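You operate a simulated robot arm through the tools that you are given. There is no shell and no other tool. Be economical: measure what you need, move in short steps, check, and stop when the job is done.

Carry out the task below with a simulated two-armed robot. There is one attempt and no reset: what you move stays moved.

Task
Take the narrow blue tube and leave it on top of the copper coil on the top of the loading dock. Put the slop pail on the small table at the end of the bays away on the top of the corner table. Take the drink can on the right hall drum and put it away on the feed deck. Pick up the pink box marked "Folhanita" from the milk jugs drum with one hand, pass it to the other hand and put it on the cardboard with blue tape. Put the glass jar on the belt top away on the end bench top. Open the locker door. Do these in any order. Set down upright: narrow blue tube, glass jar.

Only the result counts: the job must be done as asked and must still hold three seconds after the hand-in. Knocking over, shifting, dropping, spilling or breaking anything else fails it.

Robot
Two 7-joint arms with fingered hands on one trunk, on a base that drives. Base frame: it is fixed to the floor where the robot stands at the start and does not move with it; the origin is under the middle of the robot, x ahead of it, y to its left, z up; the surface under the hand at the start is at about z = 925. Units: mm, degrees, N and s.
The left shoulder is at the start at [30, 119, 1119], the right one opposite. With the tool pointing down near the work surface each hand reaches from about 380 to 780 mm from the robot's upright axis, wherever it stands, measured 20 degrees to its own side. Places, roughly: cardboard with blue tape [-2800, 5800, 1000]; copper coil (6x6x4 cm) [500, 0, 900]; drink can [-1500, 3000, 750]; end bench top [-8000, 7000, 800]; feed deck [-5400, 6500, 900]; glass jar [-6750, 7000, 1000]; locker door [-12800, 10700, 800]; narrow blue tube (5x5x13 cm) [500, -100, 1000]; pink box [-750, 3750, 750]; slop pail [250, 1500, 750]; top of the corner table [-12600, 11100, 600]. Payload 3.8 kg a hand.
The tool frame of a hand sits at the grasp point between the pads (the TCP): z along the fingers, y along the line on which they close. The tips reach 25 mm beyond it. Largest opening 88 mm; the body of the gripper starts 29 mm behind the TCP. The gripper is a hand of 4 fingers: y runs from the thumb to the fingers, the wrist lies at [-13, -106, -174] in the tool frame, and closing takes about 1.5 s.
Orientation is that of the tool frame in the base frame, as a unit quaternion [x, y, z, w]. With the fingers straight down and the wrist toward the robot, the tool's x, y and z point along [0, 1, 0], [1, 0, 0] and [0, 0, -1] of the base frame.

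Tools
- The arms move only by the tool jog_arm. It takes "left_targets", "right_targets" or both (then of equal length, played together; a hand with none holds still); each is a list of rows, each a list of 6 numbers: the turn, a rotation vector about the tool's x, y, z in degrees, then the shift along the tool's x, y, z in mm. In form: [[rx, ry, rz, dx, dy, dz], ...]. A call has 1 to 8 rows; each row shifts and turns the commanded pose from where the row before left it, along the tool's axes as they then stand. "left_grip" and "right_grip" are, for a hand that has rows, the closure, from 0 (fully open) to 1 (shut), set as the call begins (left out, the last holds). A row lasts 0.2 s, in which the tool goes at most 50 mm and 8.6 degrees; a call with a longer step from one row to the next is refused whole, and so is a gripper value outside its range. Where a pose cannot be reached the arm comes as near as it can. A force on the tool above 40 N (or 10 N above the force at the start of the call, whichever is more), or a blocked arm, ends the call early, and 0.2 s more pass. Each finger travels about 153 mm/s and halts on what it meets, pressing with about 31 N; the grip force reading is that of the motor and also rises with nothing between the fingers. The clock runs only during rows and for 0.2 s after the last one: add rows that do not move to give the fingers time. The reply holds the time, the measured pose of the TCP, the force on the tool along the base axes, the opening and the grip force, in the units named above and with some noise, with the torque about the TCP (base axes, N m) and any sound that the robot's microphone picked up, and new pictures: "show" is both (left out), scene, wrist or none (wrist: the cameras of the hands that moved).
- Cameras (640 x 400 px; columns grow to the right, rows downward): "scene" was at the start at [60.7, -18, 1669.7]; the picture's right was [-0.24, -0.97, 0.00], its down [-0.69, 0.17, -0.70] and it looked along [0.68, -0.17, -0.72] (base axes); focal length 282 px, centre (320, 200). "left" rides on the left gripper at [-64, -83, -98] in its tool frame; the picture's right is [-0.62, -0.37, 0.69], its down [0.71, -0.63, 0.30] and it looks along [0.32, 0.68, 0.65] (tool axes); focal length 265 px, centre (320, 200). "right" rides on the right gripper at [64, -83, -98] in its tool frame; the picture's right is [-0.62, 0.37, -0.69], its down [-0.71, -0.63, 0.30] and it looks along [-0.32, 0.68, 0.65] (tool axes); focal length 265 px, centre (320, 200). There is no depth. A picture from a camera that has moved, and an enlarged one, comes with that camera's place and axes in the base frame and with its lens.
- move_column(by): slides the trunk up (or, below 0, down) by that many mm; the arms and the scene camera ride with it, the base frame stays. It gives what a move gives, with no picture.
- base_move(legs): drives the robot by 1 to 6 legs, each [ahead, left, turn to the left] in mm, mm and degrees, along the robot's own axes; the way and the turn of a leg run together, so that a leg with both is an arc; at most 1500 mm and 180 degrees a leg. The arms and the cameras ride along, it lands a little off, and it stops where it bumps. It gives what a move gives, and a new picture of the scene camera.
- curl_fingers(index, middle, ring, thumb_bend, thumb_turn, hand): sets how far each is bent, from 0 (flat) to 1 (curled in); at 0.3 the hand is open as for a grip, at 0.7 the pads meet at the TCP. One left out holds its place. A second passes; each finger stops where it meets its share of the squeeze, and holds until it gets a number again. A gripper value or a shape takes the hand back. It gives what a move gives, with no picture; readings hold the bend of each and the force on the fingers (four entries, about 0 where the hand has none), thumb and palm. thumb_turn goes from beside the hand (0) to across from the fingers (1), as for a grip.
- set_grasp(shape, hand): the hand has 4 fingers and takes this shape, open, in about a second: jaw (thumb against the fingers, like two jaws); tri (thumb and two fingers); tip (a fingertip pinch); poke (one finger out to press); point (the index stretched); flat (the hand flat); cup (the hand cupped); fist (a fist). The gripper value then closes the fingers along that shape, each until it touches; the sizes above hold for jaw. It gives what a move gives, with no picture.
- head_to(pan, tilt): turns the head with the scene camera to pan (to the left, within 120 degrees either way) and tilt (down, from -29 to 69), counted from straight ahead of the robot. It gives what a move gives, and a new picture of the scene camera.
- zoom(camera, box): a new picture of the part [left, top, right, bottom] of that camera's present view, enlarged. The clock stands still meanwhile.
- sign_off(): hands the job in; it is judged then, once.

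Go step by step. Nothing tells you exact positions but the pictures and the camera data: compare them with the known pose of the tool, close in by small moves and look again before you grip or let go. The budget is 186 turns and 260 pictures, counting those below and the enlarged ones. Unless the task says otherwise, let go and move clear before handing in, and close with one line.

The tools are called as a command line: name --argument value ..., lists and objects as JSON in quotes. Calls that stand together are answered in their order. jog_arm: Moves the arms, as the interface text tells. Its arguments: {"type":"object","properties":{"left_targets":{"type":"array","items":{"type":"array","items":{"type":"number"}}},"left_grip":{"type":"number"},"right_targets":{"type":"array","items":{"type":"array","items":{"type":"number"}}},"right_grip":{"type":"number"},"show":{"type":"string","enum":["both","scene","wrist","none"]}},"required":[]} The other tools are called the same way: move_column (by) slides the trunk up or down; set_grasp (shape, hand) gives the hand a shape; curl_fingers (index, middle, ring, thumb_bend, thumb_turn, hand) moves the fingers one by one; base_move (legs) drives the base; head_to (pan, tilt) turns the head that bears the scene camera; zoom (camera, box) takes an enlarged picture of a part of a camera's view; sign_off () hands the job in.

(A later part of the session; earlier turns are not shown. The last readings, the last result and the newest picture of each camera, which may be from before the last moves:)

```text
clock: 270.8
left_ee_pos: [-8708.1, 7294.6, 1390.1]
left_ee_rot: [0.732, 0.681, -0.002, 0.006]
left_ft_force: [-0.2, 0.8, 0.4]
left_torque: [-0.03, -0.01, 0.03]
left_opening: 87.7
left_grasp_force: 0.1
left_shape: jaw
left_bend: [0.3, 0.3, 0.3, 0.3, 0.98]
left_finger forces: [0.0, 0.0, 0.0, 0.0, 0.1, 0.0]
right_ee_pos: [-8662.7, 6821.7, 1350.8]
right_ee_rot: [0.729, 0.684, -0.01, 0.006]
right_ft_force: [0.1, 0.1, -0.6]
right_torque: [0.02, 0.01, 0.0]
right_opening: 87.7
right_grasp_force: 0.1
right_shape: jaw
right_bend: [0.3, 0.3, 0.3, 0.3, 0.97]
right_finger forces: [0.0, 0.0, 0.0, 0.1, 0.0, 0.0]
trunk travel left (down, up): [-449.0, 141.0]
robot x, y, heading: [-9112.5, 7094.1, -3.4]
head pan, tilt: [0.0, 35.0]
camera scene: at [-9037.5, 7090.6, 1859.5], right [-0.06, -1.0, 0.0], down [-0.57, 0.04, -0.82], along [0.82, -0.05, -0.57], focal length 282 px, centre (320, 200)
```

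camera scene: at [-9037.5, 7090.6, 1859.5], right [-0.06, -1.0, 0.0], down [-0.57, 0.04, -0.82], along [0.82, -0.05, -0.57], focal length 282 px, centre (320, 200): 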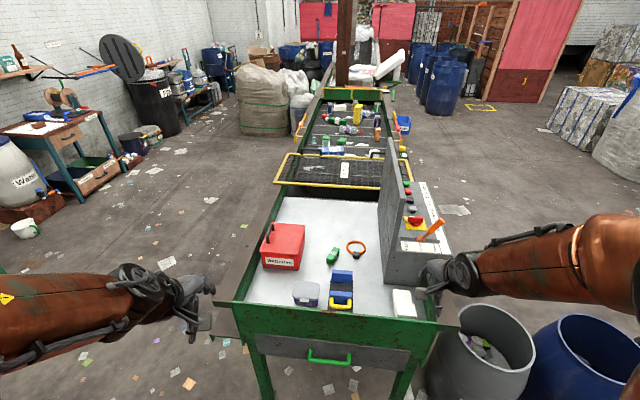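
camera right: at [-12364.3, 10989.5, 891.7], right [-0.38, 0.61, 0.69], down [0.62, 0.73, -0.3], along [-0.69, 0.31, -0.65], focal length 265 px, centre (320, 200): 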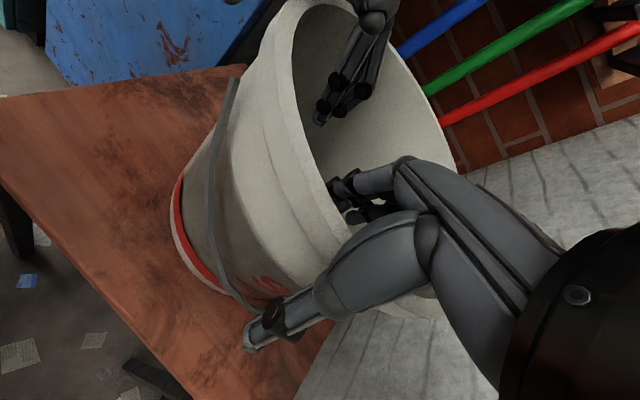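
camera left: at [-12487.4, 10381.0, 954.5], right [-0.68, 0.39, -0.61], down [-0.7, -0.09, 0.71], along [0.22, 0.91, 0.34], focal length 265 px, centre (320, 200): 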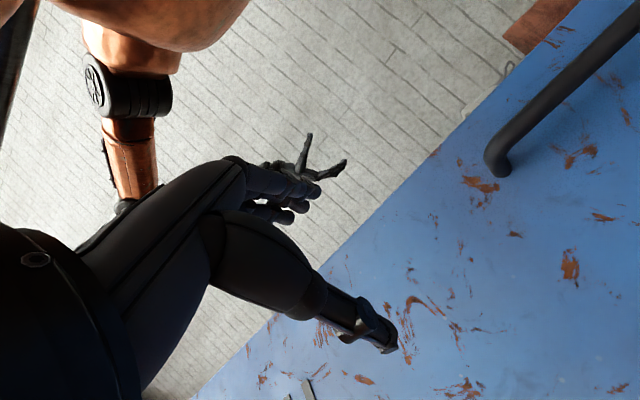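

The end bench has free space at its front-left, near [-8235, 7290]. Now I go round the drums to the south side of the belt for the jar.

base_move --legs '[[0, 0, -86.6], [1200, -200, 0], [1200, 0, 0], [0, 0, 90], [1480, 0, 0], [950, 0, 0]]'

base_move --legs '[[0, 0, 90], [1200, 0, 0]]'

head_to --pan 0 --tilt 35

```text
clock: 301.6
left_ee_pos: [-6456.0, 4953.5, 1390.7]
left_ee_rot: [0.706, 0.708, -0.002, 0.006]
left_ft_force: [0.1, 0.7, 0.1]
left_torque: [0.01, 0.0, 0.0]
left_opening: 87.8
left_grasp_force: 0.0
left_shape: jaw
left_bend: [0.3, 0.3, 0.3, 0.3, 0.98]
left_finger forces: [0.0, 0.0, 0.1, 0.0, 0.0, 0.0]
right_ee_pos: [-6374.7, 4486.4, 1351.3]
right_ee_rot: [0.704, 0.71, -0.01, 0.007]
right_ft_force: [0.6, 0.1, -0.3]
right_torque: [0.02, 0.0, 0.03]
right_opening: 87.9
right_grasp_force: 0.1
right_shape: jaw
right_bend: [0.3, 0.3, 0.3, 0.3, 0.97]
right_finger forces: [0.0, 0.0, 0.0, 0.0, 0.0, 0.1]
trunk travel left (down, up): [-449.0, 141.0]
robot x, y, heading: [-6840.9, 4724.4, 1.1]
head pan, tilt: [0.0, 35.0]
camera scene: at [-6768.3, 4726.0, 1859.5], right [0.01, -1.0, 0.0], down [-0.57, -0.01, -0.82], along [0.82, 0.01, -0.57], focal length 282 px, centre (320, 200)
```

scene: 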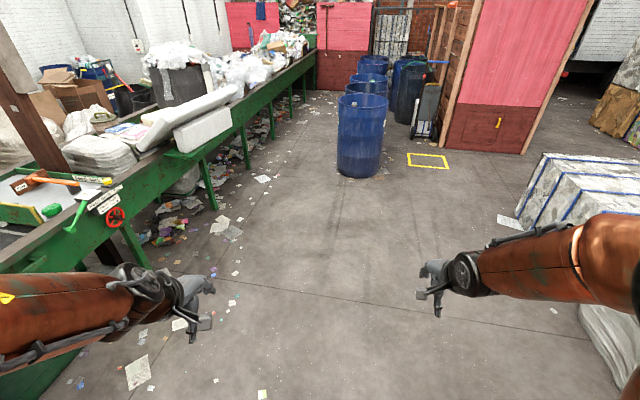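

```text
clock: 311.5
left_ee_pos: [-7105.6, 6312.3, 1388.6]
left_ee_rot: [-0.01, 1.0, 0.003, 0.006]
left_ft_force: [-0.5, 0.8, -0.5]
left_torque: [0.02, -0.02, -0.01]
left_opening: 87.7
left_grasp_force: 0.1
left_shape: jaw
left_bend: [0.3, 0.3, 0.3, 0.3, 0.98]
left_finger forces: [0.1, 0.0, 0.1, 0.0, 0.2, 0.0]
right_ee_pos: [-6638.6, 6399.8, 1351.5]
right_ee_rot: [-0.012, 1.0, -0.001, 0.011]
right_ft_force: [-1.3, 0.2, 0.2]
right_torque: [-0.02, -0.02, 0.0]
right_opening: 87.7
right_grasp_force: 0.1
right_shape: jaw
right_bend: [0.3, 0.3, 0.3, 0.3, 0.97]
right_finger forces: [0.1, 0.1, 0.0, 0.0, 0.1, 0.0]
trunk travel left (down, up): [-449.0, 141.0]
robot x, y, heading: [-6865.1, 5932.9, 91.7]
head pan, tilt: [0.0, 35.0]
camera scene: at [-6868.3, 6002.3, 1859.5], right [1.0, 0.03, 0.0], down [0.02, -0.57, -0.82], along [-0.02, 0.82, -0.57], focal length 282 px, centre (320, 200)
```

scene: 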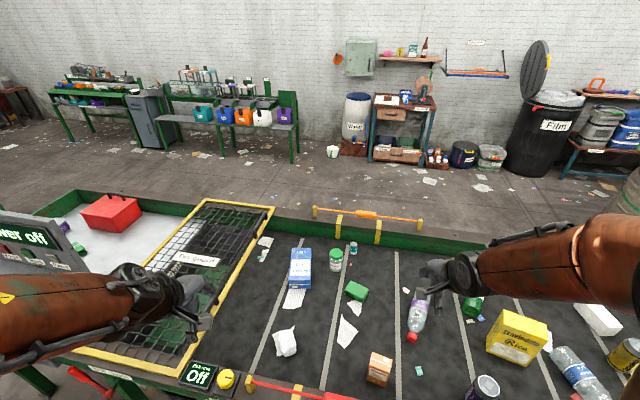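

```text
clock: 312.1
left_ee_pos: [-7105.4, 6311.6, 1390.8]
left_ee_rot: [-0.01, 1.0, 0.004, 0.006]
left_ft_force: [-0.1, 0.0, -0.2]
left_torque: [0.0, 0.03, 0.01]
left_opening: 87.6
left_grasp_force: 0.0
left_shape: jaw
left_bend: [0.3, 0.3, 0.3, 0.3, 0.98]
left_finger forces: [0.1, 0.0, 0.1, 0.0, 0.0, 0.0]
right_ee_pos: [-6637.6, 6400.7, 1350.9]
right_ee_rot: [-0.013, 1.0, -0.001, 0.011]
right_ft_force: [1.0, -0.2, 0.3]
right_torque: [-0.02, 0.03, 0.01]
right_opening: 87.7
right_grasp_force: 0.0
right_shape: jaw
right_bend: [0.3, 0.3, 0.3, 0.3, 0.97]
right_finger forces: [0.0, 0.0, 0.0, 0.0, 0.1, 0.0]
trunk travel left (down, up): [-449.0, 141.0]
robot x, y, heading: [-6870.8, 5931.8, 91.8]
head pan, tilt: [0.0, 35.0]
camera scene: at [-6868.3, 6002.7, 1859.5], right [1.0, 0.03, 0.0], down [0.02, -0.57, -0.82], along [-0.02, 0.82, -0.57], focal length 282 px, centre (320, 200)
```

scene: 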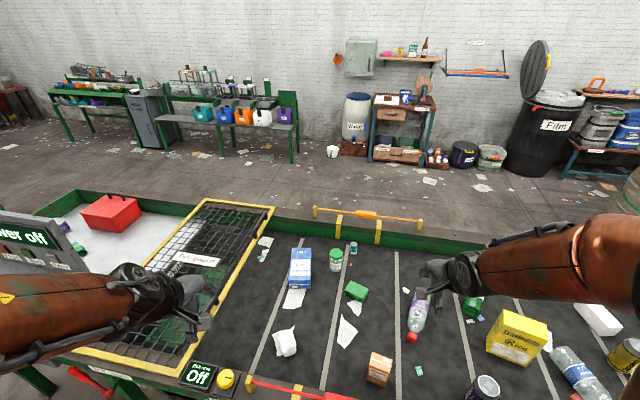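

The jar with the green lid is on the belt just ahead. I zoom in on it.

zoom --camera "scene" --box '[270, 220, 410, 320]'

zoom --camera "right" --box '[0, 0, 640, 400]'

zoom --camera "left" --box '[0, 0, 640, 400]'

```text
4.00 times, centred on (340, 270) of scene
camera zoom: at [-6868.3, 6002.7, 1859.5], right [1.0, 0.03, 0.0], down [0.02, -0.57, -0.82], along [-0.02, 0.82, -0.57], focal length 1126 px, centre (240, -80)
```

zoom: 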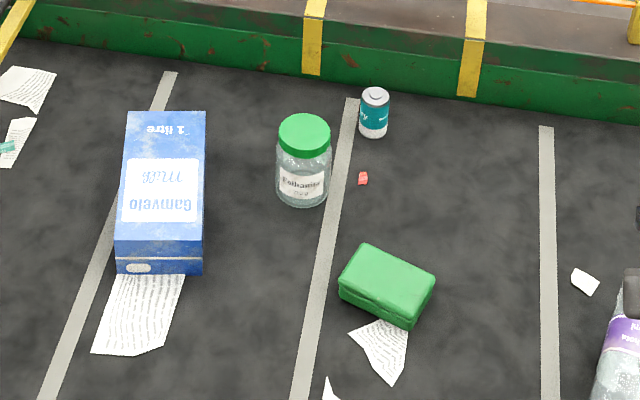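

```text
1.00 times, centred on (320, 200) of right (not enlarged: the box is as wide or as high as the picture)
camera zoom: at [-6701.6, 6314.7, 1447.7], right [0.59, 0.39, 0.7], down [0.74, -0.61, -0.29], along [0.32, 0.69, -0.65], focal length 265 px, centre (320, 200)
```

zoom: 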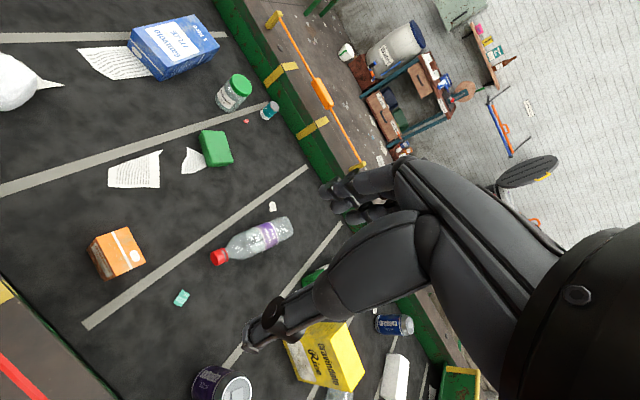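

```text
1.00 times, centred on (320, 200) of left (not enlarged: the box is as wide or as high as the picture)
camera zoom: at [-7040.4, 6229.6, 1488.6], right [0.64, -0.35, -0.69], down [-0.7, -0.64, -0.32], along [-0.33, 0.68, -0.65], focal length 265 px, centre (320, 200)
```

zoom: 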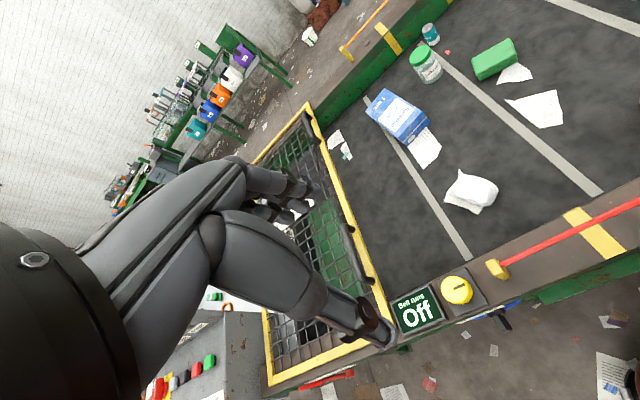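

The belt is turned about 11 degrees, and its south rail is some 620 mm from the jar. I look down to see how far my own base sticks out before choosing a side.

head_to --pan 0 --tilt 69

head_to --pan 90 --tilt 69

```text
clock: 313.1
left_ee_pos: [-7104.5, 6312.4, 1390.1]
left_ee_rot: [-0.01, 1.0, 0.003, 0.006]
left_ft_force: [-0.6, -0.7, 0.0]
left_torque: [-0.04, 0.02, 0.0]
left_opening: 88.0
left_grasp_force: 0.0
left_shape: jaw
left_bend: [0.3, 0.3, 0.3, 0.3, 0.98]
left_finger forces: [0.0, 0.0, 0.0, 0.0, 0.0, 0.0]
right_ee_pos: [-6638.6, 6399.7, 1349.9]
right_ee_rot: [-0.013, 1.0, -0.001, 0.011]
right_ft_force: [0.2, 0.0, -0.4]
right_torque: [-0.03, 0.01, 0.01]
right_opening: 87.8
right_grasp_force: 0.0
right_shape: jaw
right_bend: [0.3, 0.3, 0.3, 0.3, 0.97]
right_finger forces: [0.0, 0.0, 0.0, 0.1, 0.0, 0.0]
trunk travel left (down, up): [-449.0, 141.0]
robot x, y, heading: [-6868.1, 5933.8, 91.6]
head pan, tilt: [0.0, 68.8]
camera scene: at [-6867.4, 5970.5, 1815.9], right [1.0, 0.03, 0.0], down [0.03, -0.93, -0.36], along [-0.01, 0.36, -0.93], focal length 282 px, centre (320, 200)
```

scene: 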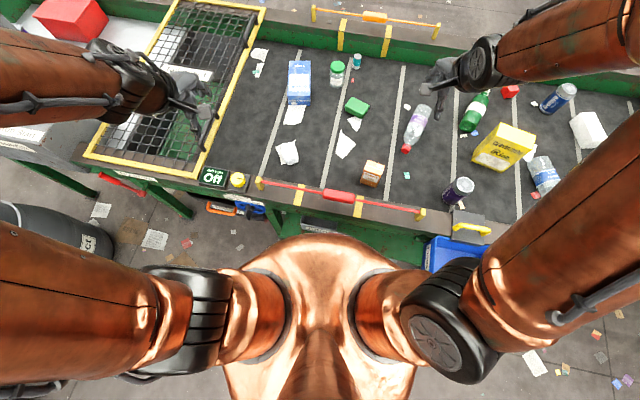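

```text
clock: 314.8
left_ee_pos: [-7105.3, 6312.8, 1391.5]
left_ee_rot: [-0.01, 1.0, 0.004, 0.006]
left_ft_force: [-0.4, 0.1, -0.9]
left_torque: [-0.02, -0.03, 0.0]
left_opening: 87.5
left_grasp_force: 0.0
left_shape: jaw
left_bend: [0.3, 0.3, 0.3, 0.3, 0.98]
left_finger forces: [0.1, 0.0, 0.1, 0.0, 0.1, 0.0]
right_ee_pos: [-6638.6, 6400.5, 1351.8]
right_ee_rot: [-0.013, 1.0, -0.002, 0.011]
right_ft_force: [0.0, 0.0, 0.0]
right_torque: [0.0, -0.01, 0.01]
right_opening: 87.7
right_grasp_force: 0.1
right_shape: jaw
right_bend: [0.3, 0.3, 0.3, 0.3, 0.97]
right_finger forces: [0.0, 0.1, 0.0, 0.0, 0.0, 0.0]
trunk travel left (down, up): [-449.0, 141.0]
robot x, y, heading: [-6868.5, 5935.8, 91.7]
head pan, tilt: [90.0, 68.8]
camera scene: at [-6921.7, 5913.0, 1815.8], right [-0.03, 1.0, 0.0], down [0.93, 0.03, -0.36], along [-0.36, -0.01, -0.93], focal length 282 px, centre (320, 200)
```

scene: 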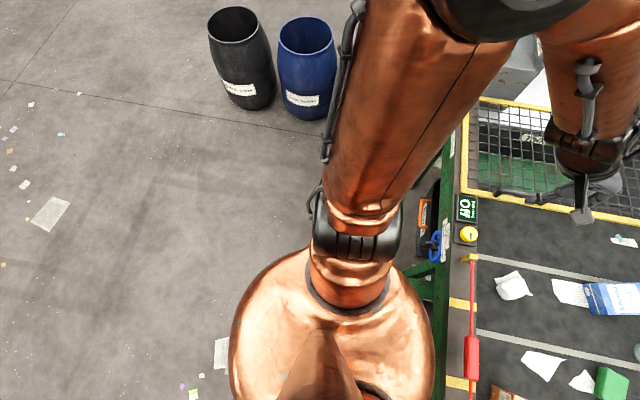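

My chest already stands about 150 mm from the rail here, so the jar is only reachable from the north side. I drive back round the west end.

base_move --legs '[[-1230, 0, 0], [0, 1450, 0], [0, 1030, 0], [1490, 0, 0], [1450, 0, 0], [700, 0, 0]]'

head_to --pan -90 --tilt 20

```text
clock: 350.1
left_ee_pos: [-9585.0, 8730.3, 1389.9]
left_ee_rot: [0.0, 1.0, 0.004, 0.006]
left_ft_force: [0.0, 0.2, 0.0]
left_torque: [-0.01, 0.03, 0.0]
left_opening: 87.8
left_grasp_force: 0.1
left_shape: jaw
left_bend: [0.3, 0.3, 0.3, 0.3, 0.98]
left_finger forces: [0.0, 0.1, 0.0, 0.0, 0.2, 0.0]
right_ee_pos: [-9117.4, 8809.9, 1350.5]
right_ee_rot: [-0.004, 1.0, -0.002, 0.011]
right_ft_force: [0.8, -0.1, 0.4]
right_torque: [0.01, -0.02, 0.0]
right_opening: 88.1
right_grasp_force: 0.0
right_shape: jaw
right_bend: [0.3, 0.3, 0.3, 0.3, 0.97]
right_finger forces: [0.0, 0.1, 0.1, 0.1, 0.1, 0.1]
trunk travel left (down, up): [-449.0, 141.0]
robot x, y, heading: [-9354.8, 8348.0, 90.6]
head pan, tilt: [90.0, 68.8]
camera scene: at [-9409.7, 8328.2, 1815.8], right [-0.01, 1.0, 0.0], down [0.93, 0.01, -0.36], along [-0.36, 0.0, -0.93], focal length 282 px, centre (320, 200)
```

scene: 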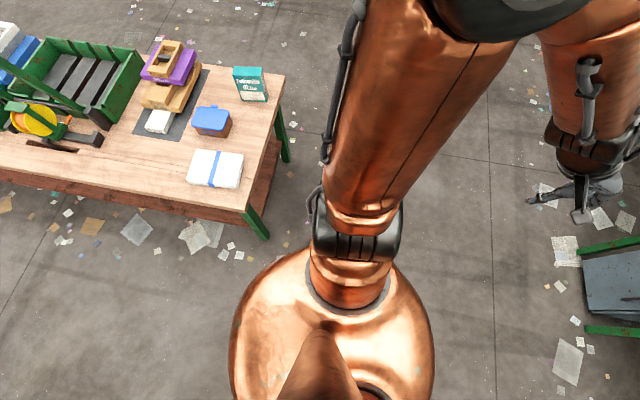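

```text
clock: 352.8
left_ee_pos: [-9585.7, 8730.5, 1390.3]
left_ee_rot: [-0.001, 1.0, 0.003, 0.006]
left_ft_force: [-0.6, 0.9, 0.3]
left_torque: [0.01, 0.03, 0.02]
left_opening: 87.8
left_grasp_force: 0.0
left_shape: jaw
left_bend: [0.3, 0.3, 0.3, 0.3, 0.98]
left_finger forces: [0.0, 0.1, 0.1, 0.1, 0.0, 0.0]
right_ee_pos: [-9117.5, 8810.0, 1351.5]
right_ee_rot: [-0.004, 1.0, -0.002, 0.011]
right_ft_force: [0.0, -0.3, 0.0]
right_torque: [-0.02, 0.0, -0.02]
right_opening: 87.8
right_grasp_force: 0.1
right_shape: jaw
right_bend: [0.3, 0.3, 0.3, 0.3, 0.97]
right_finger forces: [0.0, 0.0, 0.0, 0.1, 0.0, 0.0]
trunk travel left (down, up): [-449.0, 141.0]
robot x, y, heading: [-9352.6, 8343.4, 90.4]
head pan, tilt: [-90.0, 20.0]
camera scene: at [-9260.7, 8330.1, 1883.3], right [0.01, -1.0, 0.0], down [-0.34, 0.0, -0.94], along [0.94, 0.01, -0.34], focal length 282 px, centre (320, 200)
```

scene: 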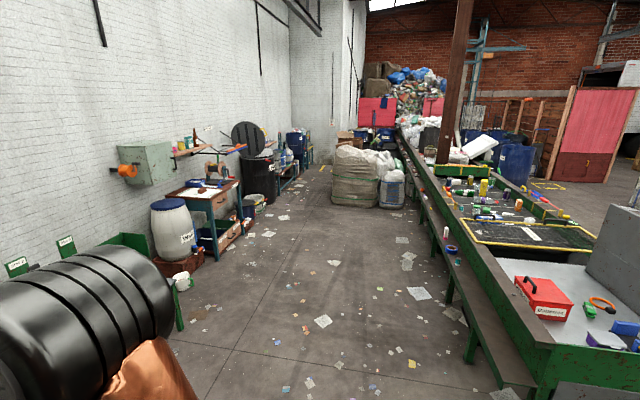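

The lane north of the belt is clear. I drive along it, parallel to the belt, and turn to face the jar.

base_move --legs '[[0, 0, -101.4], [1450, 0, 0], [1360, 0, 0], [0, 0, -90]]'

head_to --pan 0 --tilt 50

```text
clock: 374.6
left_ee_pos: [-6481.0, 7301.5, 1389.1]
left_ee_rot: [0.993, -0.118, -0.007, 0.002]
left_ft_force: [0.1, 0.7, 0.5]
left_torque: [0.04, 0.01, -0.01]
left_opening: 87.9
left_grasp_force: 0.0
left_shape: jaw
left_bend: [0.3, 0.3, 0.3, 0.3, 0.98]
left_finger forces: [0.0, 0.0, 0.0, 0.0, 0.0, 0.0]
right_ee_pos: [-6953.7, 7334.4, 1352.0]
right_ee_rot: [0.993, -0.114, -0.011, -0.003]
right_ft_force: [-0.2, 0.8, -0.1]
right_torque: [0.03, -0.01, -0.02]
right_opening: 87.6
right_grasp_force: 0.1
right_shape: jaw
right_bend: [0.3, 0.3, 0.3, 0.3, 0.97]
right_finger forces: [0.0, 0.0, 0.0, 0.0, 0.0, 0.0]
trunk travel left (down, up): [-449.0, 141.0]
robot x, y, heading: [-6613.0, 7728.9, -103.0]
head pan, tilt: [-90.0, 20.0]
camera scene: at [-6698.8, 7769.3, 1883.4], right [0.22, 0.97, 0.0], down [0.33, -0.08, -0.94], along [-0.92, 0.21, -0.34], focal length 282 px, centre (320, 200)
```

scene: 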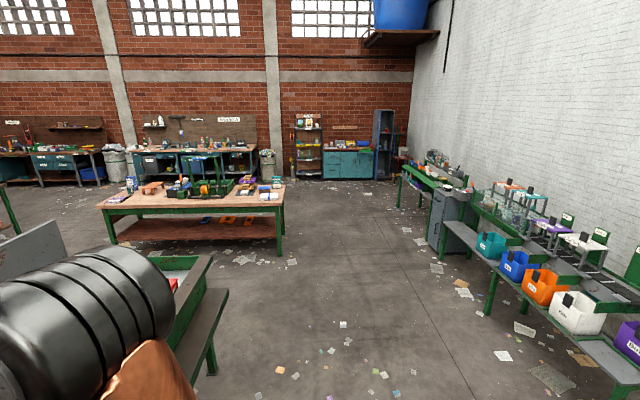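

```text
clock: 376.3
left_ee_pos: [-6480.8, 7301.2, 1390.6]
left_ee_rot: [0.993, -0.118, -0.007, 0.003]
left_ft_force: [0.1, 1.4, -0.1]
left_torque: [-0.03, -0.04, 0.02]
left_opening: 87.7
left_grasp_force: 0.1
left_shape: jaw
left_bend: [0.3, 0.3, 0.3, 0.3, 0.98]
left_finger forces: [0.0, 0.0, 0.0, 0.0, 0.1, 0.0]
right_ee_pos: [-6954.3, 7332.8, 1351.8]
right_ee_rot: [0.993, -0.115, -0.011, -0.003]
right_ft_force: [0.7, -0.5, 0.0]
right_torque: [0.02, 0.02, 0.01]
right_opening: 87.9
right_grasp_force: 0.1
right_shape: jaw
right_bend: [0.3, 0.3, 0.3, 0.3, 0.97]
right_finger forces: [0.1, 0.1, 0.1, 0.1, 0.0, 0.0]
trunk travel left (down, up): [-449.0, 141.0]
robot x, y, heading: [-6612.7, 7728.9, -102.8]
head pan, tilt: [0.0, 50.0]
camera scene: at [-6625.3, 7673.5, 1837.8], right [-0.97, 0.22, 0.0], down [0.17, 0.75, -0.64], along [-0.14, -0.63, -0.77], focal length 282 px, centre (320, 200)
```

scene: 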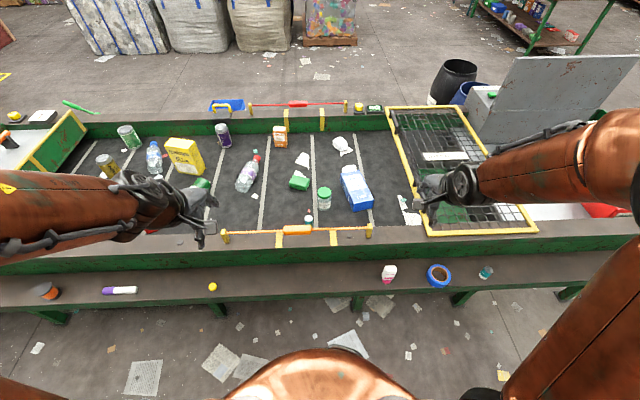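

The jar is visible beyond the orange handle rail, about 870 mm ahead. I close in 130 mm, lower the trunk and extend the right hand above it.

base_move --legs '[[130, 100, 0]]'

move_column --by -174

jog_arm --right_targets '[[0, 0, 0, 22, 45, 0], [0, 0, 0, 22, 44, 0], [0, 0, 0, 22, 44, 0], [0, 0, 0, 22, 44, 0], [0, 0, 0, 22, 44, 0], [0, 0, 0, 20, 44, 0], [0, 0, 0, 0, 0, 30], [0, 0, 0, 0, 0, 0]]'

```text
clock: 377.7
left_ee_pos: [-6413.7, 7155.5, 1392.1]
left_ee_rot: [0.993, -0.116, -0.007, 0.003]
left_ft_force: [0.0, 0.1, 0.4]
left_torque: [0.01, 0.01, -0.01]
left_opening: 87.7
left_grasp_force: 0.1
left_shape: jaw
left_bend: [0.3, 0.3, 0.3, 0.3, 0.98]
left_finger forces: [0.0, 0.1, 0.0, 0.0, 0.0, 0.0]
right_ee_pos: [-6887.9, 7186.4, 1351.4]
right_ee_rot: [0.993, -0.114, -0.01, -0.003]
right_ft_force: [0.6, 0.7, 0.0]
right_torque: [0.01, 0.0, 0.01]
right_opening: 88.0
right_grasp_force: 0.1
right_shape: jaw
right_bend: [0.3, 0.3, 0.3, 0.3, 0.97]
right_finger forces: [0.0, 0.0, 0.0, 0.0, 0.0, 0.0]
trunk travel left (down, up): [-449.0, 141.0]
robot x, y, heading: [-6544.1, 7583.3, -102.9]
head pan, tilt: [0.0, 50.0]
camera scene: at [-6559.7, 7527.4, 1837.8], right [-0.97, 0.22, 0.0], down [0.17, 0.75, -0.64], along [-0.14, -0.63, -0.77], focal length 282 px, centre (320, 200)
```

scene: 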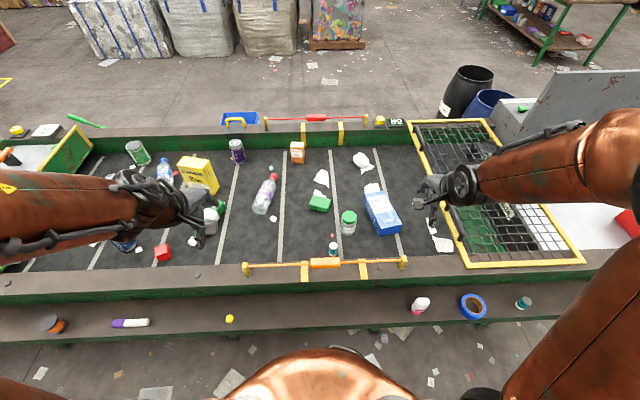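

```text
clock: 379.6
left_ee_pos: [-6412.9, 7154.3, 1216.5]
left_ee_rot: [0.993, -0.117, -0.007, 0.003]
left_ft_force: [-0.6, 0.3, 1.2]
left_torque: [0.02, -0.04, 0.0]
left_opening: 87.5
left_grasp_force: 0.2
left_shape: jaw
left_bend: [0.3, 0.3, 0.3, 0.3, 0.98]
left_finger forces: [0.0, 0.0, 0.0, 0.0, 0.0, 0.1]
right_ee_pos: [-6887.4, 7186.1, 1176.7]
right_ee_rot: [0.993, -0.114, -0.012, -0.002]
right_ft_force: [0.3, -0.4, -0.5]
right_torque: [-0.03, -0.03, -0.02]
right_opening: 87.9
right_grasp_force: 0.0
right_shape: jaw
right_bend: [0.3, 0.3, 0.3, 0.3, 0.97]
right_finger forces: [0.0, 0.0, 0.0, 0.1, 0.1, 0.0]
trunk travel left (down, up): [-275.0, 315.0]
robot x, y, heading: [-6547.6, 7578.4, -102.8]
head pan, tilt: [0.0, 50.0]
```

```text
clock: 381.4
left_ee_pos: [-6413.0, 7153.3, 1215.8]
left_ee_rot: [0.993, -0.117, -0.007, 0.002]
left_ft_force: [0.5, 0.1, 0.9]
left_torque: [0.02, 0.01, -0.03]
left_opening: 87.6
left_grasp_force: 0.0
left_shape: jaw
left_bend: [0.3, 0.3, 0.3, 0.3, 0.98]
left_finger forces: [0.1, 0.0, 0.0, 0.0, 0.0, 0.0]
right_ee_pos: [-6822.3, 6897.6, 1142.2]
right_ee_rot: [0.993, -0.114, -0.011, -0.004]
right_ft_force: [1.3, -0.7, 0.4]
right_torque: [-0.04, -0.05, 0.03]
right_opening: 87.4
right_grasp_force: 0.0
right_shape: jaw
right_bend: [0.3, 0.3, 0.3, 0.3, 0.97]
right_finger forces: [0.1, 0.1, 0.0, 0.1, 0.1, 0.0]
trunk travel left (down, up): [-275.0, 315.0]
robot x, y, heading: [-6547.5, 7581.9, -102.8]
head pan, tilt: [0.0, 50.0]
camera scene: at [-6558.4, 7524.8, 1663.8], right [-0.97, 0.22, 0.0], down [0.17, 0.75, -0.64], along [-0.14, -0.63, -0.77], focal length 282 px, centre (320, 200)
camera right: at [-6738.0, 6961.8, 1238.4], right [-0.67, -0.23, 0.7], down [-0.56, 0.78, -0.28], along [-0.48, -0.59, -0.65], focal length 265 px, centre (320, 200)
```

scene: 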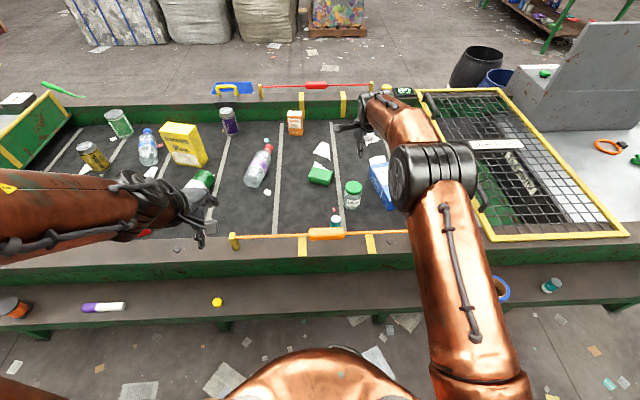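
right: 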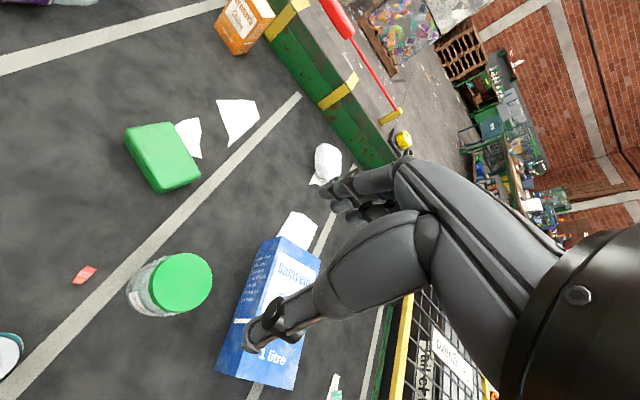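

The hand is right above the jar. I descend to just above the lid and check.

jog_arm --right_targets '[[0, 0, 0, 0, 0, 45], [0, 0, 0, 0, 0, 45], [0, 0, 0, 0, 0, 45], [0, 0, 0, 0, 0, 35], [0, 0, 0, 0, 0, 0]]' --show "wrist"

```text
clock: 382.6
left_ee_pos: [-6413.6, 7153.3, 1216.3]
left_ee_rot: [0.993, -0.116, -0.006, 0.003]
left_ft_force: [0.6, 1.1, 0.0]
left_torque: [-0.03, -0.01, -0.02]
left_opening: 87.4
left_grasp_force: 0.1
left_shape: jaw
left_bend: [0.3, 0.3, 0.3, 0.3, 0.98]
left_finger forces: [0.1, 0.0, 0.1, 0.0, 0.1, 0.0]
right_ee_pos: [-6824.9, 6899.9, 972.3]
right_ee_rot: [0.993, -0.115, -0.011, -0.003]
right_ft_force: [-0.2, 0.8, 0.7]
right_torque: [-0.03, 0.01, 0.02]
right_opening: 87.9
right_grasp_force: 0.0
right_shape: jaw
right_bend: [0.3, 0.3, 0.3, 0.3, 0.97]
right_finger forces: [0.0, 0.0, 0.0, 0.0, 0.0, 0.1]
trunk travel left (down, up): [-275.0, 315.0]
robot x, y, heading: [-6551.6, 7576.4, -102.6]
head pan, tilt: [0.0, 50.0]
camera right: at [-6740.7, 6965.2, 1069.4], right [-0.67, -0.22, 0.7], down [-0.56, 0.78, -0.29], along [-0.48, -0.59, -0.65], focal length 265 px, centre (320, 200)
```

right: 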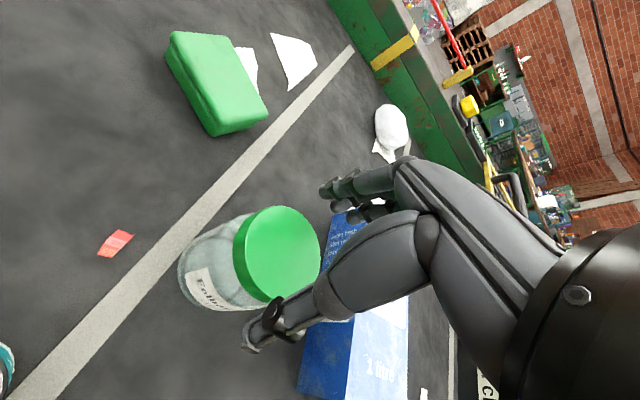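

The jar is 6 mm to the left and 5 mm nearer than the TCP. I correct, lower 58 mm and grip.

jog_arm --right_targets '[[0, 0, 0, 6, -5, 8], [0, 0, 0, 0, 0, 25], [0, 0, 0, 0, 0, 25], [0, 0, 0, 0, 0, 0]]' --show "wrist"

jog_arm --right_targets '[[0, 0, 0, 0, 0, 0], [0, 0, 0, 0, 0, 0], [0, 0, 0, 0, 0, 0], [0, 0, 0, 0, 0, 0], [0, 0, 0, 0, 0, 0], [0, 0, 0, 0, 0, 0], [0, 0, 0, 0, 0, 0]]' --right_grip 1 --show "wrist"

```text
clock: 383.6
left_ee_pos: [-6412.4, 7152.9, 1216.4]
left_ee_rot: [0.993, -0.117, -0.007, 0.003]
left_ft_force: [0.8, -0.3, 0.2]
left_torque: [-0.03, 0.0, -0.02]
left_opening: 87.5
left_grasp_force: 0.0
left_shape: jaw
left_bend: [0.3, 0.3, 0.3, 0.3, 0.98]
left_finger forces: [0.0, 0.0, 0.0, 0.0, 0.1, 0.0]
right_ee_pos: [-6818.0, 6902.3, 917.2]
right_ee_rot: [0.993, -0.115, -0.011, -0.002]
right_ft_force: [1.2, -2.5, 4.4]
right_torque: [0.0, 0.01, 0.0]
right_opening: 88.2
right_grasp_force: 0.1
right_shape: jaw
right_bend: [0.29, 0.3, 0.3, 0.3, 0.97]
right_finger forces: [4.4, 0.1, 0.0, 0.0, 0.5, 0.0]
trunk travel left (down, up): [-275.0, 315.0]
robot x, y, heading: [-6543.3, 7581.7, -102.5]
head pan, tilt: [0.0, 50.0]
camera right: at [-6733.7, 6967.9, 1012.2], right [-0.67, -0.22, 0.71], down [-0.56, 0.78, -0.29], along [-0.48, -0.59, -0.65], focal length 265 px, centre (320, 200)
```

right: 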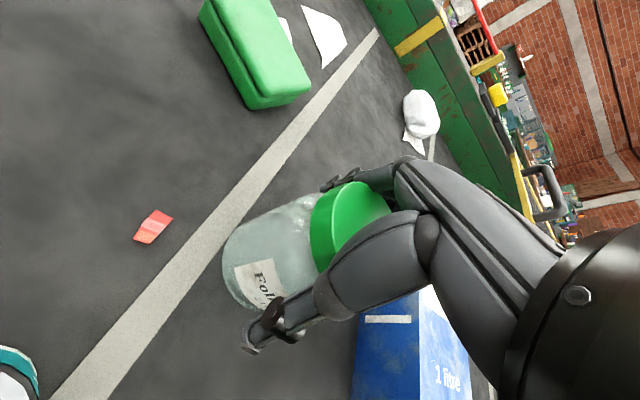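

```text
clock: 385.2
left_ee_pos: [-6414.0, 7152.4, 1216.5]
left_ee_rot: [0.993, -0.117, -0.007, 0.003]
left_ft_force: [0.4, 0.2, 0.5]
left_torque: [-0.03, 0.0, 0.0]
left_opening: 87.8
left_grasp_force: 0.0
left_shape: jaw
left_bend: [0.3, 0.3, 0.3, 0.3, 0.98]
left_finger forces: [0.0, 0.1, 0.0, 0.0, 0.1, 0.0]
right_ee_pos: [-6818.1, 6902.7, 915.1]
right_ee_rot: [0.993, -0.115, -0.011, -0.003]
right_ft_force: [0.2, 0.4, 4.1]
right_torque: [-0.12, 0.09, 0.0]
right_opening: 63.5
right_grasp_force: 31.1
right_shape: jaw
right_bend: [0.33, 0.39, 0.39, 0.55, 0.98]
right_finger forces: [14.7, 11.8, 4.1, 0.0, 30.1, 0.0]
trunk travel left (down, up): [-275.0, 315.0]
robot x, y, heading: [-6545.6, 7579.4, -102.5]
head pan, tilt: [0.0, 50.0]
camera right: at [-6733.9, 6968.5, 1011.6], right [-0.67, -0.23, 0.7], down [-0.56, 0.78, -0.29], along [-0.48, -0.59, -0.65], focal length 265 px, centre (320, 200)
```

right: 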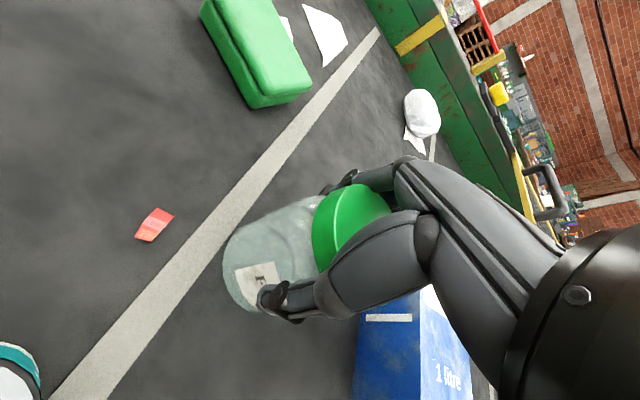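

The jar is firmly held, 63 mm wide. I lift it with the arm, then with the trunk, and check it hangs straight.

jog_arm --right_targets '[[0, 0, 0, 0, 0, -15], [0, 0, 0, 0, 0, -30], [0, 0, 0, 0, 0, -30], [0, 0, 0, 0, 0, 0]]' --show "wrist"

move_column --by 230

jog_arm --right_targets '[[0, 0, 0, -15, -40, 0], [0, 0, 0, -15, -40, 0], [0, 0, 0, -15, -40, 0], [0, 0, 0, -15, -40, 0], [0, 0, 0, -15, -40, 0], [0, 0, 0, -10, -40, 0], [0, 0, 0, 0, 0, 0]]' --show "scene"

```text
clock: 386.2
left_ee_pos: [-6414.8, 7153.1, 1216.9]
left_ee_rot: [0.993, -0.116, -0.006, 0.003]
left_ft_force: [0.6, 0.2, 0.1]
left_torque: [0.01, 0.01, 0.02]
left_opening: 87.7
left_grasp_force: 0.0
left_shape: jaw
left_bend: [0.3, 0.3, 0.3, 0.3, 0.98]
left_finger forces: [0.1, 0.0, 0.1, 0.0, 0.1, 0.0]
right_ee_pos: [-6818.5, 6902.4, 988.5]
right_ee_rot: [0.993, -0.114, -0.011, -0.003]
right_ft_force: [0.3, -0.4, -2.0]
right_torque: [0.0, 0.0, -0.02]
right_opening: 63.2
right_grasp_force: 31.0
right_shape: jaw
right_bend: [0.33, 0.4, 0.4, 0.55, 0.98]
right_finger forces: [13.8, 11.8, 4.1, 0.0, 29.5, 0.1]
trunk travel left (down, up): [-275.0, 315.0]
robot x, y, heading: [-6546.0, 7578.8, -103.1]
head pan, tilt: [0.0, 50.0]
camera right: at [-6733.6, 6967.6, 1085.6], right [-0.67, -0.23, 0.7], down [-0.56, 0.78, -0.29], along [-0.48, -0.59, -0.65], focal length 265 px, centre (320, 200)
```

right: 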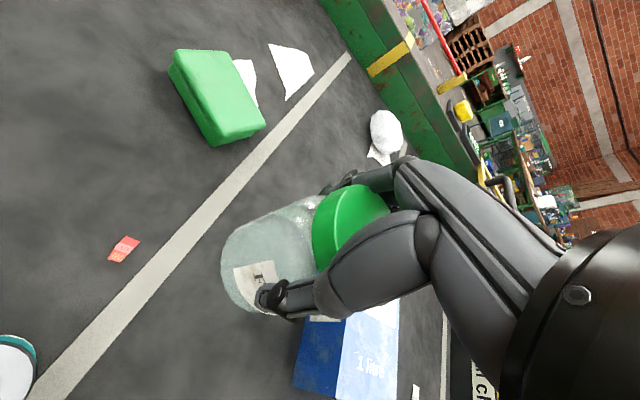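

```text
clock: 388.7
left_ee_pos: [-6414.5, 7154.6, 1446.3]
left_ee_rot: [0.993, -0.117, -0.006, 0.002]
left_ft_force: [0.0, -0.2, 1.5]
left_torque: [-0.01, 0.02, 0.0]
left_opening: 87.9
left_grasp_force: 0.0
left_shape: jaw
left_bend: [0.3, 0.3, 0.3, 0.3, 0.98]
left_finger forces: [0.0, 0.0, 0.0, 0.1, 0.1, 0.0]
right_ee_pos: [-6818.5, 6903.2, 1219.1]
right_ee_rot: [0.993, -0.114, -0.012, -0.004]
right_ft_force: [0.4, 0.6, -1.5]
right_torque: [-0.01, 0.01, -0.02]
right_opening: 63.2
right_grasp_force: 30.6
right_shape: jaw
right_bend: [0.33, 0.4, 0.4, 0.55, 0.98]
right_finger forces: [13.8, 11.8, 4.1, 0.0, 29.3, 0.0]
trunk travel left (down, up): [-505.0, 85.0]
robot x, y, heading: [-6545.5, 7578.7, -102.8]
head pan, tilt: [0.0, 50.0]
```

```text
clock: 390.3
left_ee_pos: [-6413.9, 7152.3, 1445.5]
left_ee_rot: [0.993, -0.117, -0.006, 0.003]
left_ft_force: [-0.3, -0.5, -0.4]
left_torque: [0.0, 0.0, 0.04]
left_opening: 87.7
left_grasp_force: 0.0
left_shape: jaw
left_bend: [0.3, 0.3, 0.3, 0.3, 0.98]
left_finger forces: [0.0, 0.0, 0.0, 0.0, 0.0, 0.0]
right_ee_pos: [-6844.1, 7157.6, 1219.9]
right_ee_rot: [0.993, -0.114, -0.012, -0.003]
right_ft_force: [0.1, 0.5, -1.7]
right_torque: [0.03, -0.03, -0.01]
right_opening: 62.9
right_grasp_force: 31.1
right_shape: jaw
right_bend: [0.33, 0.4, 0.4, 0.56, 0.97]
right_finger forces: [13.4, 11.8, 4.4, 0.0, 28.8, 0.0]
trunk travel left (down, up): [-505.0, 85.0]
robot x, y, heading: [-6547.8, 7580.2, -103.0]
head pan, tilt: [0.0, 50.0]
camera scene: at [-6558.5, 7524.4, 1893.7], right [-0.97, 0.22, 0.0], down [0.17, 0.75, -0.64], along [-0.14, -0.63, -0.77], focal length 282 px, centre (320, 200)
```

scene: 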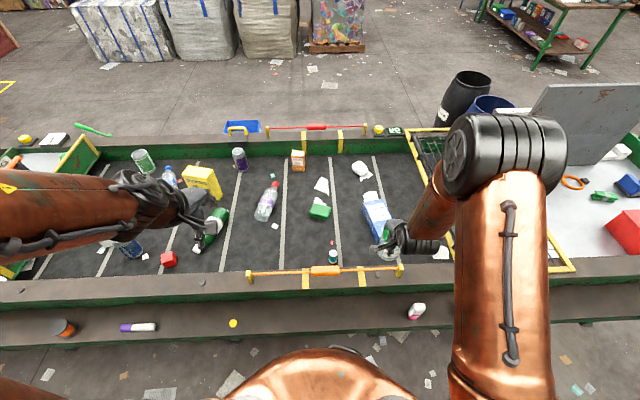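

The jar is held upright. The grey end-bench top has free space east of the red box, near [-7700, 7090], reachable from this lane, so I slide right along the belt.

base_move --legs '[[-70, 0, 0], [0, -866, 0], [110, 0, 0]]'

head_to --pan -12 --tilt 50

```text
clock: 396.3
left_ee_pos: [-7269.4, 7302.5, 1446.5]
left_ee_rot: [0.994, -0.112, -0.006, 0.003]
left_ft_force: [-0.3, 0.7, 0.2]
left_torque: [0.01, 0.02, 0.02]
left_opening: 87.7
left_grasp_force: 0.2
left_shape: jaw
left_bend: [0.3, 0.3, 0.3, 0.3, 0.98]
left_finger forces: [0.0, 0.0, 0.1, 0.0, 0.1, 0.0]
right_ee_pos: [-7701.8, 7303.1, 1220.4]
right_ee_rot: [0.994, -0.109, -0.01, -0.003]
right_ft_force: [0.5, -0.4, -1.4]
right_torque: [0.03, 0.01, -0.03]
right_opening: 62.6
right_grasp_force: 31.1
right_shape: jaw
right_bend: [0.33, 0.4, 0.4, 0.56, 0.97]
right_finger forces: [13.4, 11.8, 4.4, 0.0, 28.8, 0.0]
trunk travel left (down, up): [-505.0, 85.0]
robot x, y, heading: [-7411.1, 7726.3, -102.2]
head pan, tilt: [0.0, 50.0]
camera scene: at [-7419.6, 7673.2, 1893.8], right [-0.98, 0.21, 0.0], down [0.16, 0.75, -0.64], along [-0.14, -0.63, -0.77], focal length 282 px, centre (320, 200)
```

scene: 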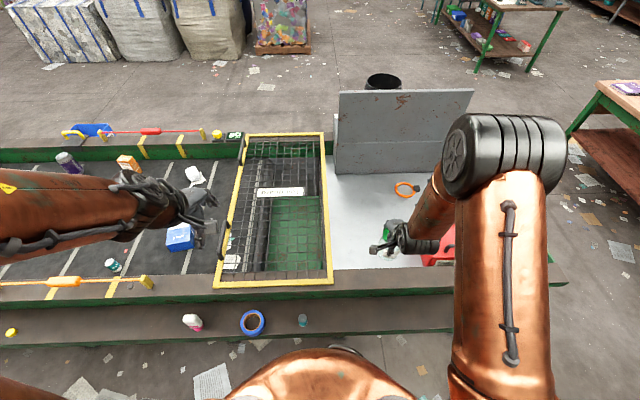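

```text
clock: 397.0
left_ee_pos: [-7270.5, 7300.9, 1446.0]
left_ee_rot: [0.994, -0.112, -0.006, 0.002]
left_ft_force: [-0.6, -1.1, -0.1]
left_torque: [0.01, 0.02, 0.03]
left_opening: 87.8
left_grasp_force: 0.0
left_shape: jaw
left_bend: [0.3, 0.3, 0.3, 0.3, 0.98]
left_finger forces: [0.1, 0.1, 0.0, 0.1, 0.1, 0.1]
right_ee_pos: [-7701.9, 7300.8, 1220.9]
right_ee_rot: [0.994, -0.109, -0.011, -0.004]
right_ft_force: [0.4, -0.2, -2.1]
right_torque: [0.0, 0.02, 0.03]
right_opening: 63.0
right_grasp_force: 31.0
right_shape: jaw
right_bend: [0.33, 0.4, 0.4, 0.56, 0.97]
right_finger forces: [13.4, 11.8, 4.3, 0.0, 28.9, 0.0]
trunk travel left (down, up): [-505.0, 85.0]
robot x, y, heading: [-7405.5, 7727.7, -102.2]
head pan, tilt: [-12.0, 50.0]
camera scene: at [-7434.9, 7675.5, 1893.7], right [-0.91, 0.41, 0.0], down [0.31, 0.7, -0.64], along [-0.26, -0.59, -0.77], focal length 282 px, centre (320, 200)
```

scene: 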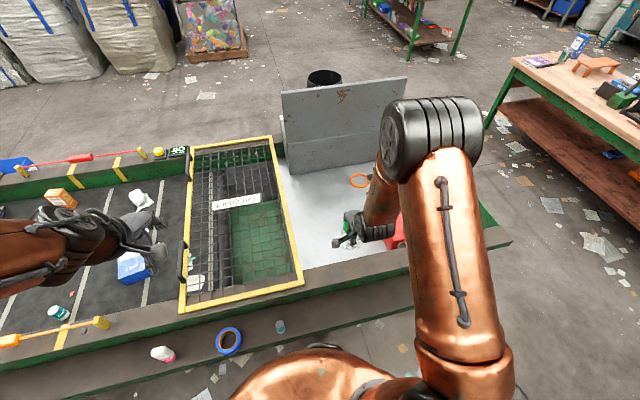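

The free patch lies between the net frame and the red box. I extend 200 mm over it and lower the trunk.

jog_arm --right_targets '[[0, 0, 0, -1, 40, 0], [0, 0, 0, -1, 40, 0], [0, 0, 0, -1, 40, 0], [0, 0, 0, -1, 40, 0], [0, 0, 0, -1, 40, 0], [0, 0, 0, 0, 0, 0]]' --show "none"

move_column --by -220

head_to --pan -12 --tilt 42

zoom --camera "right" --box '[0, 0, 640, 400]'

```text
clock: 398.4
left_ee_pos: [-7270.6, 7302.5, 1446.8]
left_ee_rot: [0.994, -0.112, -0.007, 0.003]
left_ft_force: [-0.4, 0.5, 1.1]
left_torque: [-0.04, 0.01, -0.03]
left_opening: 87.8
left_grasp_force: 0.1
left_shape: jaw
left_bend: [0.3, 0.3, 0.3, 0.3, 0.98]
left_finger forces: [0.1, 0.1, 0.0, 0.0, 0.1, 0.0]
right_ee_pos: [-7749.7, 7109.1, 1219.7]
right_ee_rot: [0.994, -0.108, -0.012, -0.005]
right_ft_force: [-0.4, -0.1, -1.4]
right_torque: [-0.01, -0.03, -0.05]
right_opening: 62.8
right_grasp_force: 31.1
right_shape: jaw
right_bend: [0.33, 0.4, 0.4, 0.56, 0.97]
right_finger forces: [13.1, 11.7, 4.3, 0.0, 28.3, 0.0]
trunk travel left (down, up): [-505.0, 85.0]
robot x, y, heading: [-7409.2, 7725.7, -102.4]
head pan, tilt: [-12.0, 50.0]
```

```text
clock: 400.8
left_ee_pos: [-7269.5, 7302.4, 1226.7]
left_ee_rot: [0.994, -0.112, -0.007, 0.003]
left_ft_force: [-0.4, 0.0, 0.0]
left_torque: [0.0, -0.03, -0.01]
left_opening: 87.6
left_grasp_force: 0.0
left_shape: jaw
left_bend: [0.3, 0.3, 0.3, 0.3, 0.98]
left_finger forces: [0.0, 0.0, 0.0, 0.0, 0.0, 0.0]
right_ee_pos: [-7749.4, 7108.4, 999.6]
right_ee_rot: [0.994, -0.109, -0.011, -0.004]
right_ft_force: [0.4, 0.1, -1.0]
right_torque: [-0.01, 0.0, -0.01]
right_opening: 63.0
right_grasp_force: 30.9
right_shape: jaw
right_bend: [0.33, 0.4, 0.4, 0.56, 0.97]
right_finger forces: [13.2, 11.7, 4.5, 0.0, 28.2, 0.0]
trunk travel left (down, up): [-285.0, 305.0]
robot x, y, heading: [-7408.9, 7726.6, -102.1]
head pan, tilt: [-12.0, 50.0]
```

```text
clock: 401.4
left_ee_pos: [-7270.1, 7302.7, 1226.0]
left_ee_rot: [0.994, -0.113, -0.007, 0.003]
left_ft_force: [0.4, 0.5, -0.6]
left_torque: [-0.01, 0.01, 0.03]
left_opening: 87.6
left_grasp_force: 0.1
left_shape: jaw
left_bend: [0.3, 0.3, 0.3, 0.3, 0.98]
left_finger forces: [0.1, 0.0, 0.1, 0.1, 0.0, 0.1]
right_ee_pos: [-7749.2, 7108.4, 999.6]
right_ee_rot: [0.994, -0.109, -0.011, -0.004]
right_ft_force: [0.2, 0.1, -1.6]
right_torque: [0.0, -0.01, 0.0]
right_opening: 62.6
right_grasp_force: 30.8
right_shape: jaw
right_bend: [0.33, 0.4, 0.4, 0.56, 0.97]
right_finger forces: [13.3, 11.7, 4.4, 0.0, 28.3, 0.0]
trunk travel left (down, up): [-285.0, 305.0]
robot x, y, heading: [-7407.8, 7726.9, -102.2]
head pan, tilt: [-12.0, 42.0]
camera scene: at [-7437.2, 7671.5, 1684.9], right [-0.91, 0.41, 0.0], down [0.28, 0.61, -0.74], along [-0.31, -0.68, -0.67], focal length 282 px, centre (320, 200)
```

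scene: 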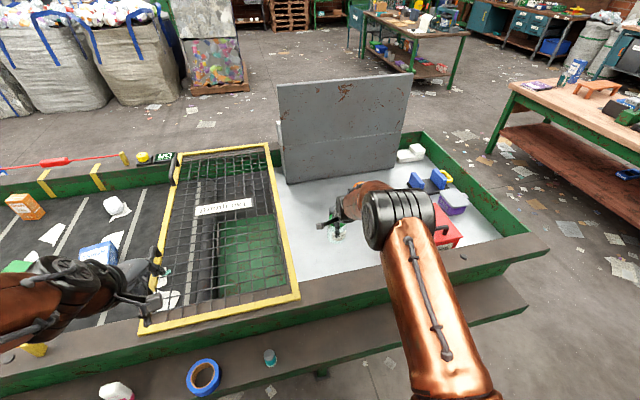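

```text
1.00 times, centred on (320, 200) of right (not enlarged: the box is as wide or as high as the picture)
camera zoom: at [-7665.5, 7174.2, 1096.3], right [-0.67, -0.23, 0.7], down [-0.57, 0.77, -0.29], along [-0.48, -0.59, -0.65], focal length 265 px, centre (320, 200)
```

zoom: 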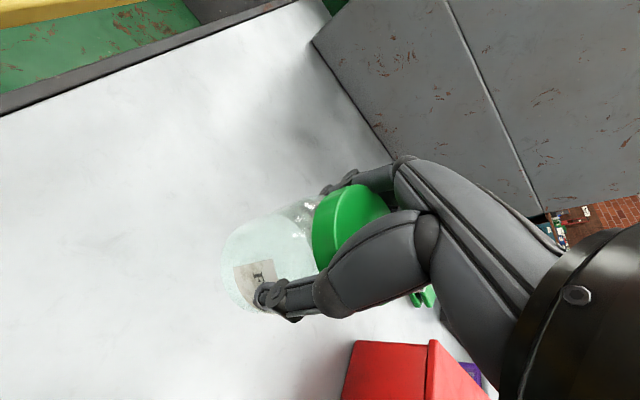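

Only bare slab lies under the jar. I lower it, slowing near the surface.

jog_arm --right_targets '[[0, 0, 0, 0, 0, 25], [0, 0, 0, 0, 0, 25], [0, 0, 0, 0, 0, 10], [0, 0, 0, 0, 0, 0]]' --show "wrist"

zoom --camera "scene" --box '[270, 150, 430, 270]'

```text
clock: 402.4
left_ee_pos: [-7270.1, 7302.9, 1226.0]
left_ee_rot: [0.994, -0.112, -0.006, 0.002]
left_ft_force: [0.3, -0.6, -0.2]
left_torque: [0.0, 0.0, 0.01]
left_opening: 88.1
left_grasp_force: 0.1
left_shape: jaw
left_bend: [0.3, 0.3, 0.3, 0.3, 0.98]
left_finger forces: [0.1, 0.1, 0.0, 0.1, 0.1, 0.1]
right_ee_pos: [-7751.5, 7110.1, 939.0]
right_ee_rot: [0.994, -0.109, -0.011, -0.004]
right_ft_force: [-0.8, 0.9, -1.1]
right_torque: [-0.01, -0.03, 0.04]
right_opening: 62.8
right_grasp_force: 31.3
right_shape: jaw
right_bend: [0.33, 0.4, 0.4, 0.56, 0.97]
right_finger forces: [13.2, 11.7, 4.4, 0.0, 28.3, 0.0]
trunk travel left (down, up): [-285.0, 305.0]
robot x, y, heading: [-7408.9, 7728.9, -102.4]
head pan, tilt: [-12.0, 42.0]
camera right: at [-7667.2, 7175.5, 1036.3], right [-0.67, -0.23, 0.7], down [-0.57, 0.77, -0.29], along [-0.48, -0.59, -0.65], focal length 265 px, centre (320, 200)
```

right: 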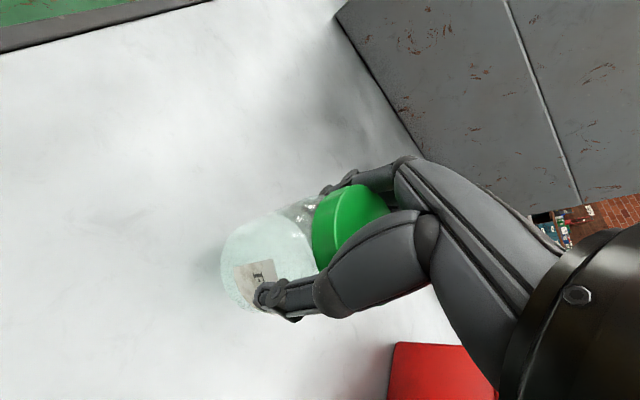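

```text
3.33 times, centred on (350, 210) of scene
camera zoom: at [-7437.2, 7671.5, 1685.0], right [-0.91, 0.41, 0.0], down [0.28, 0.61, -0.74], along [-0.31, -0.68, -0.67], focal length 938 px, centre (220, 167)
```

zoom: 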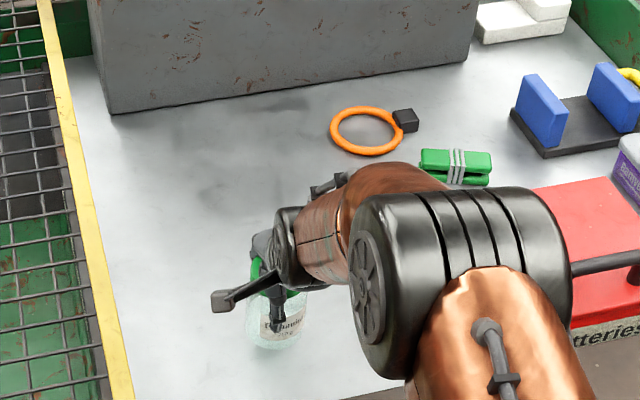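

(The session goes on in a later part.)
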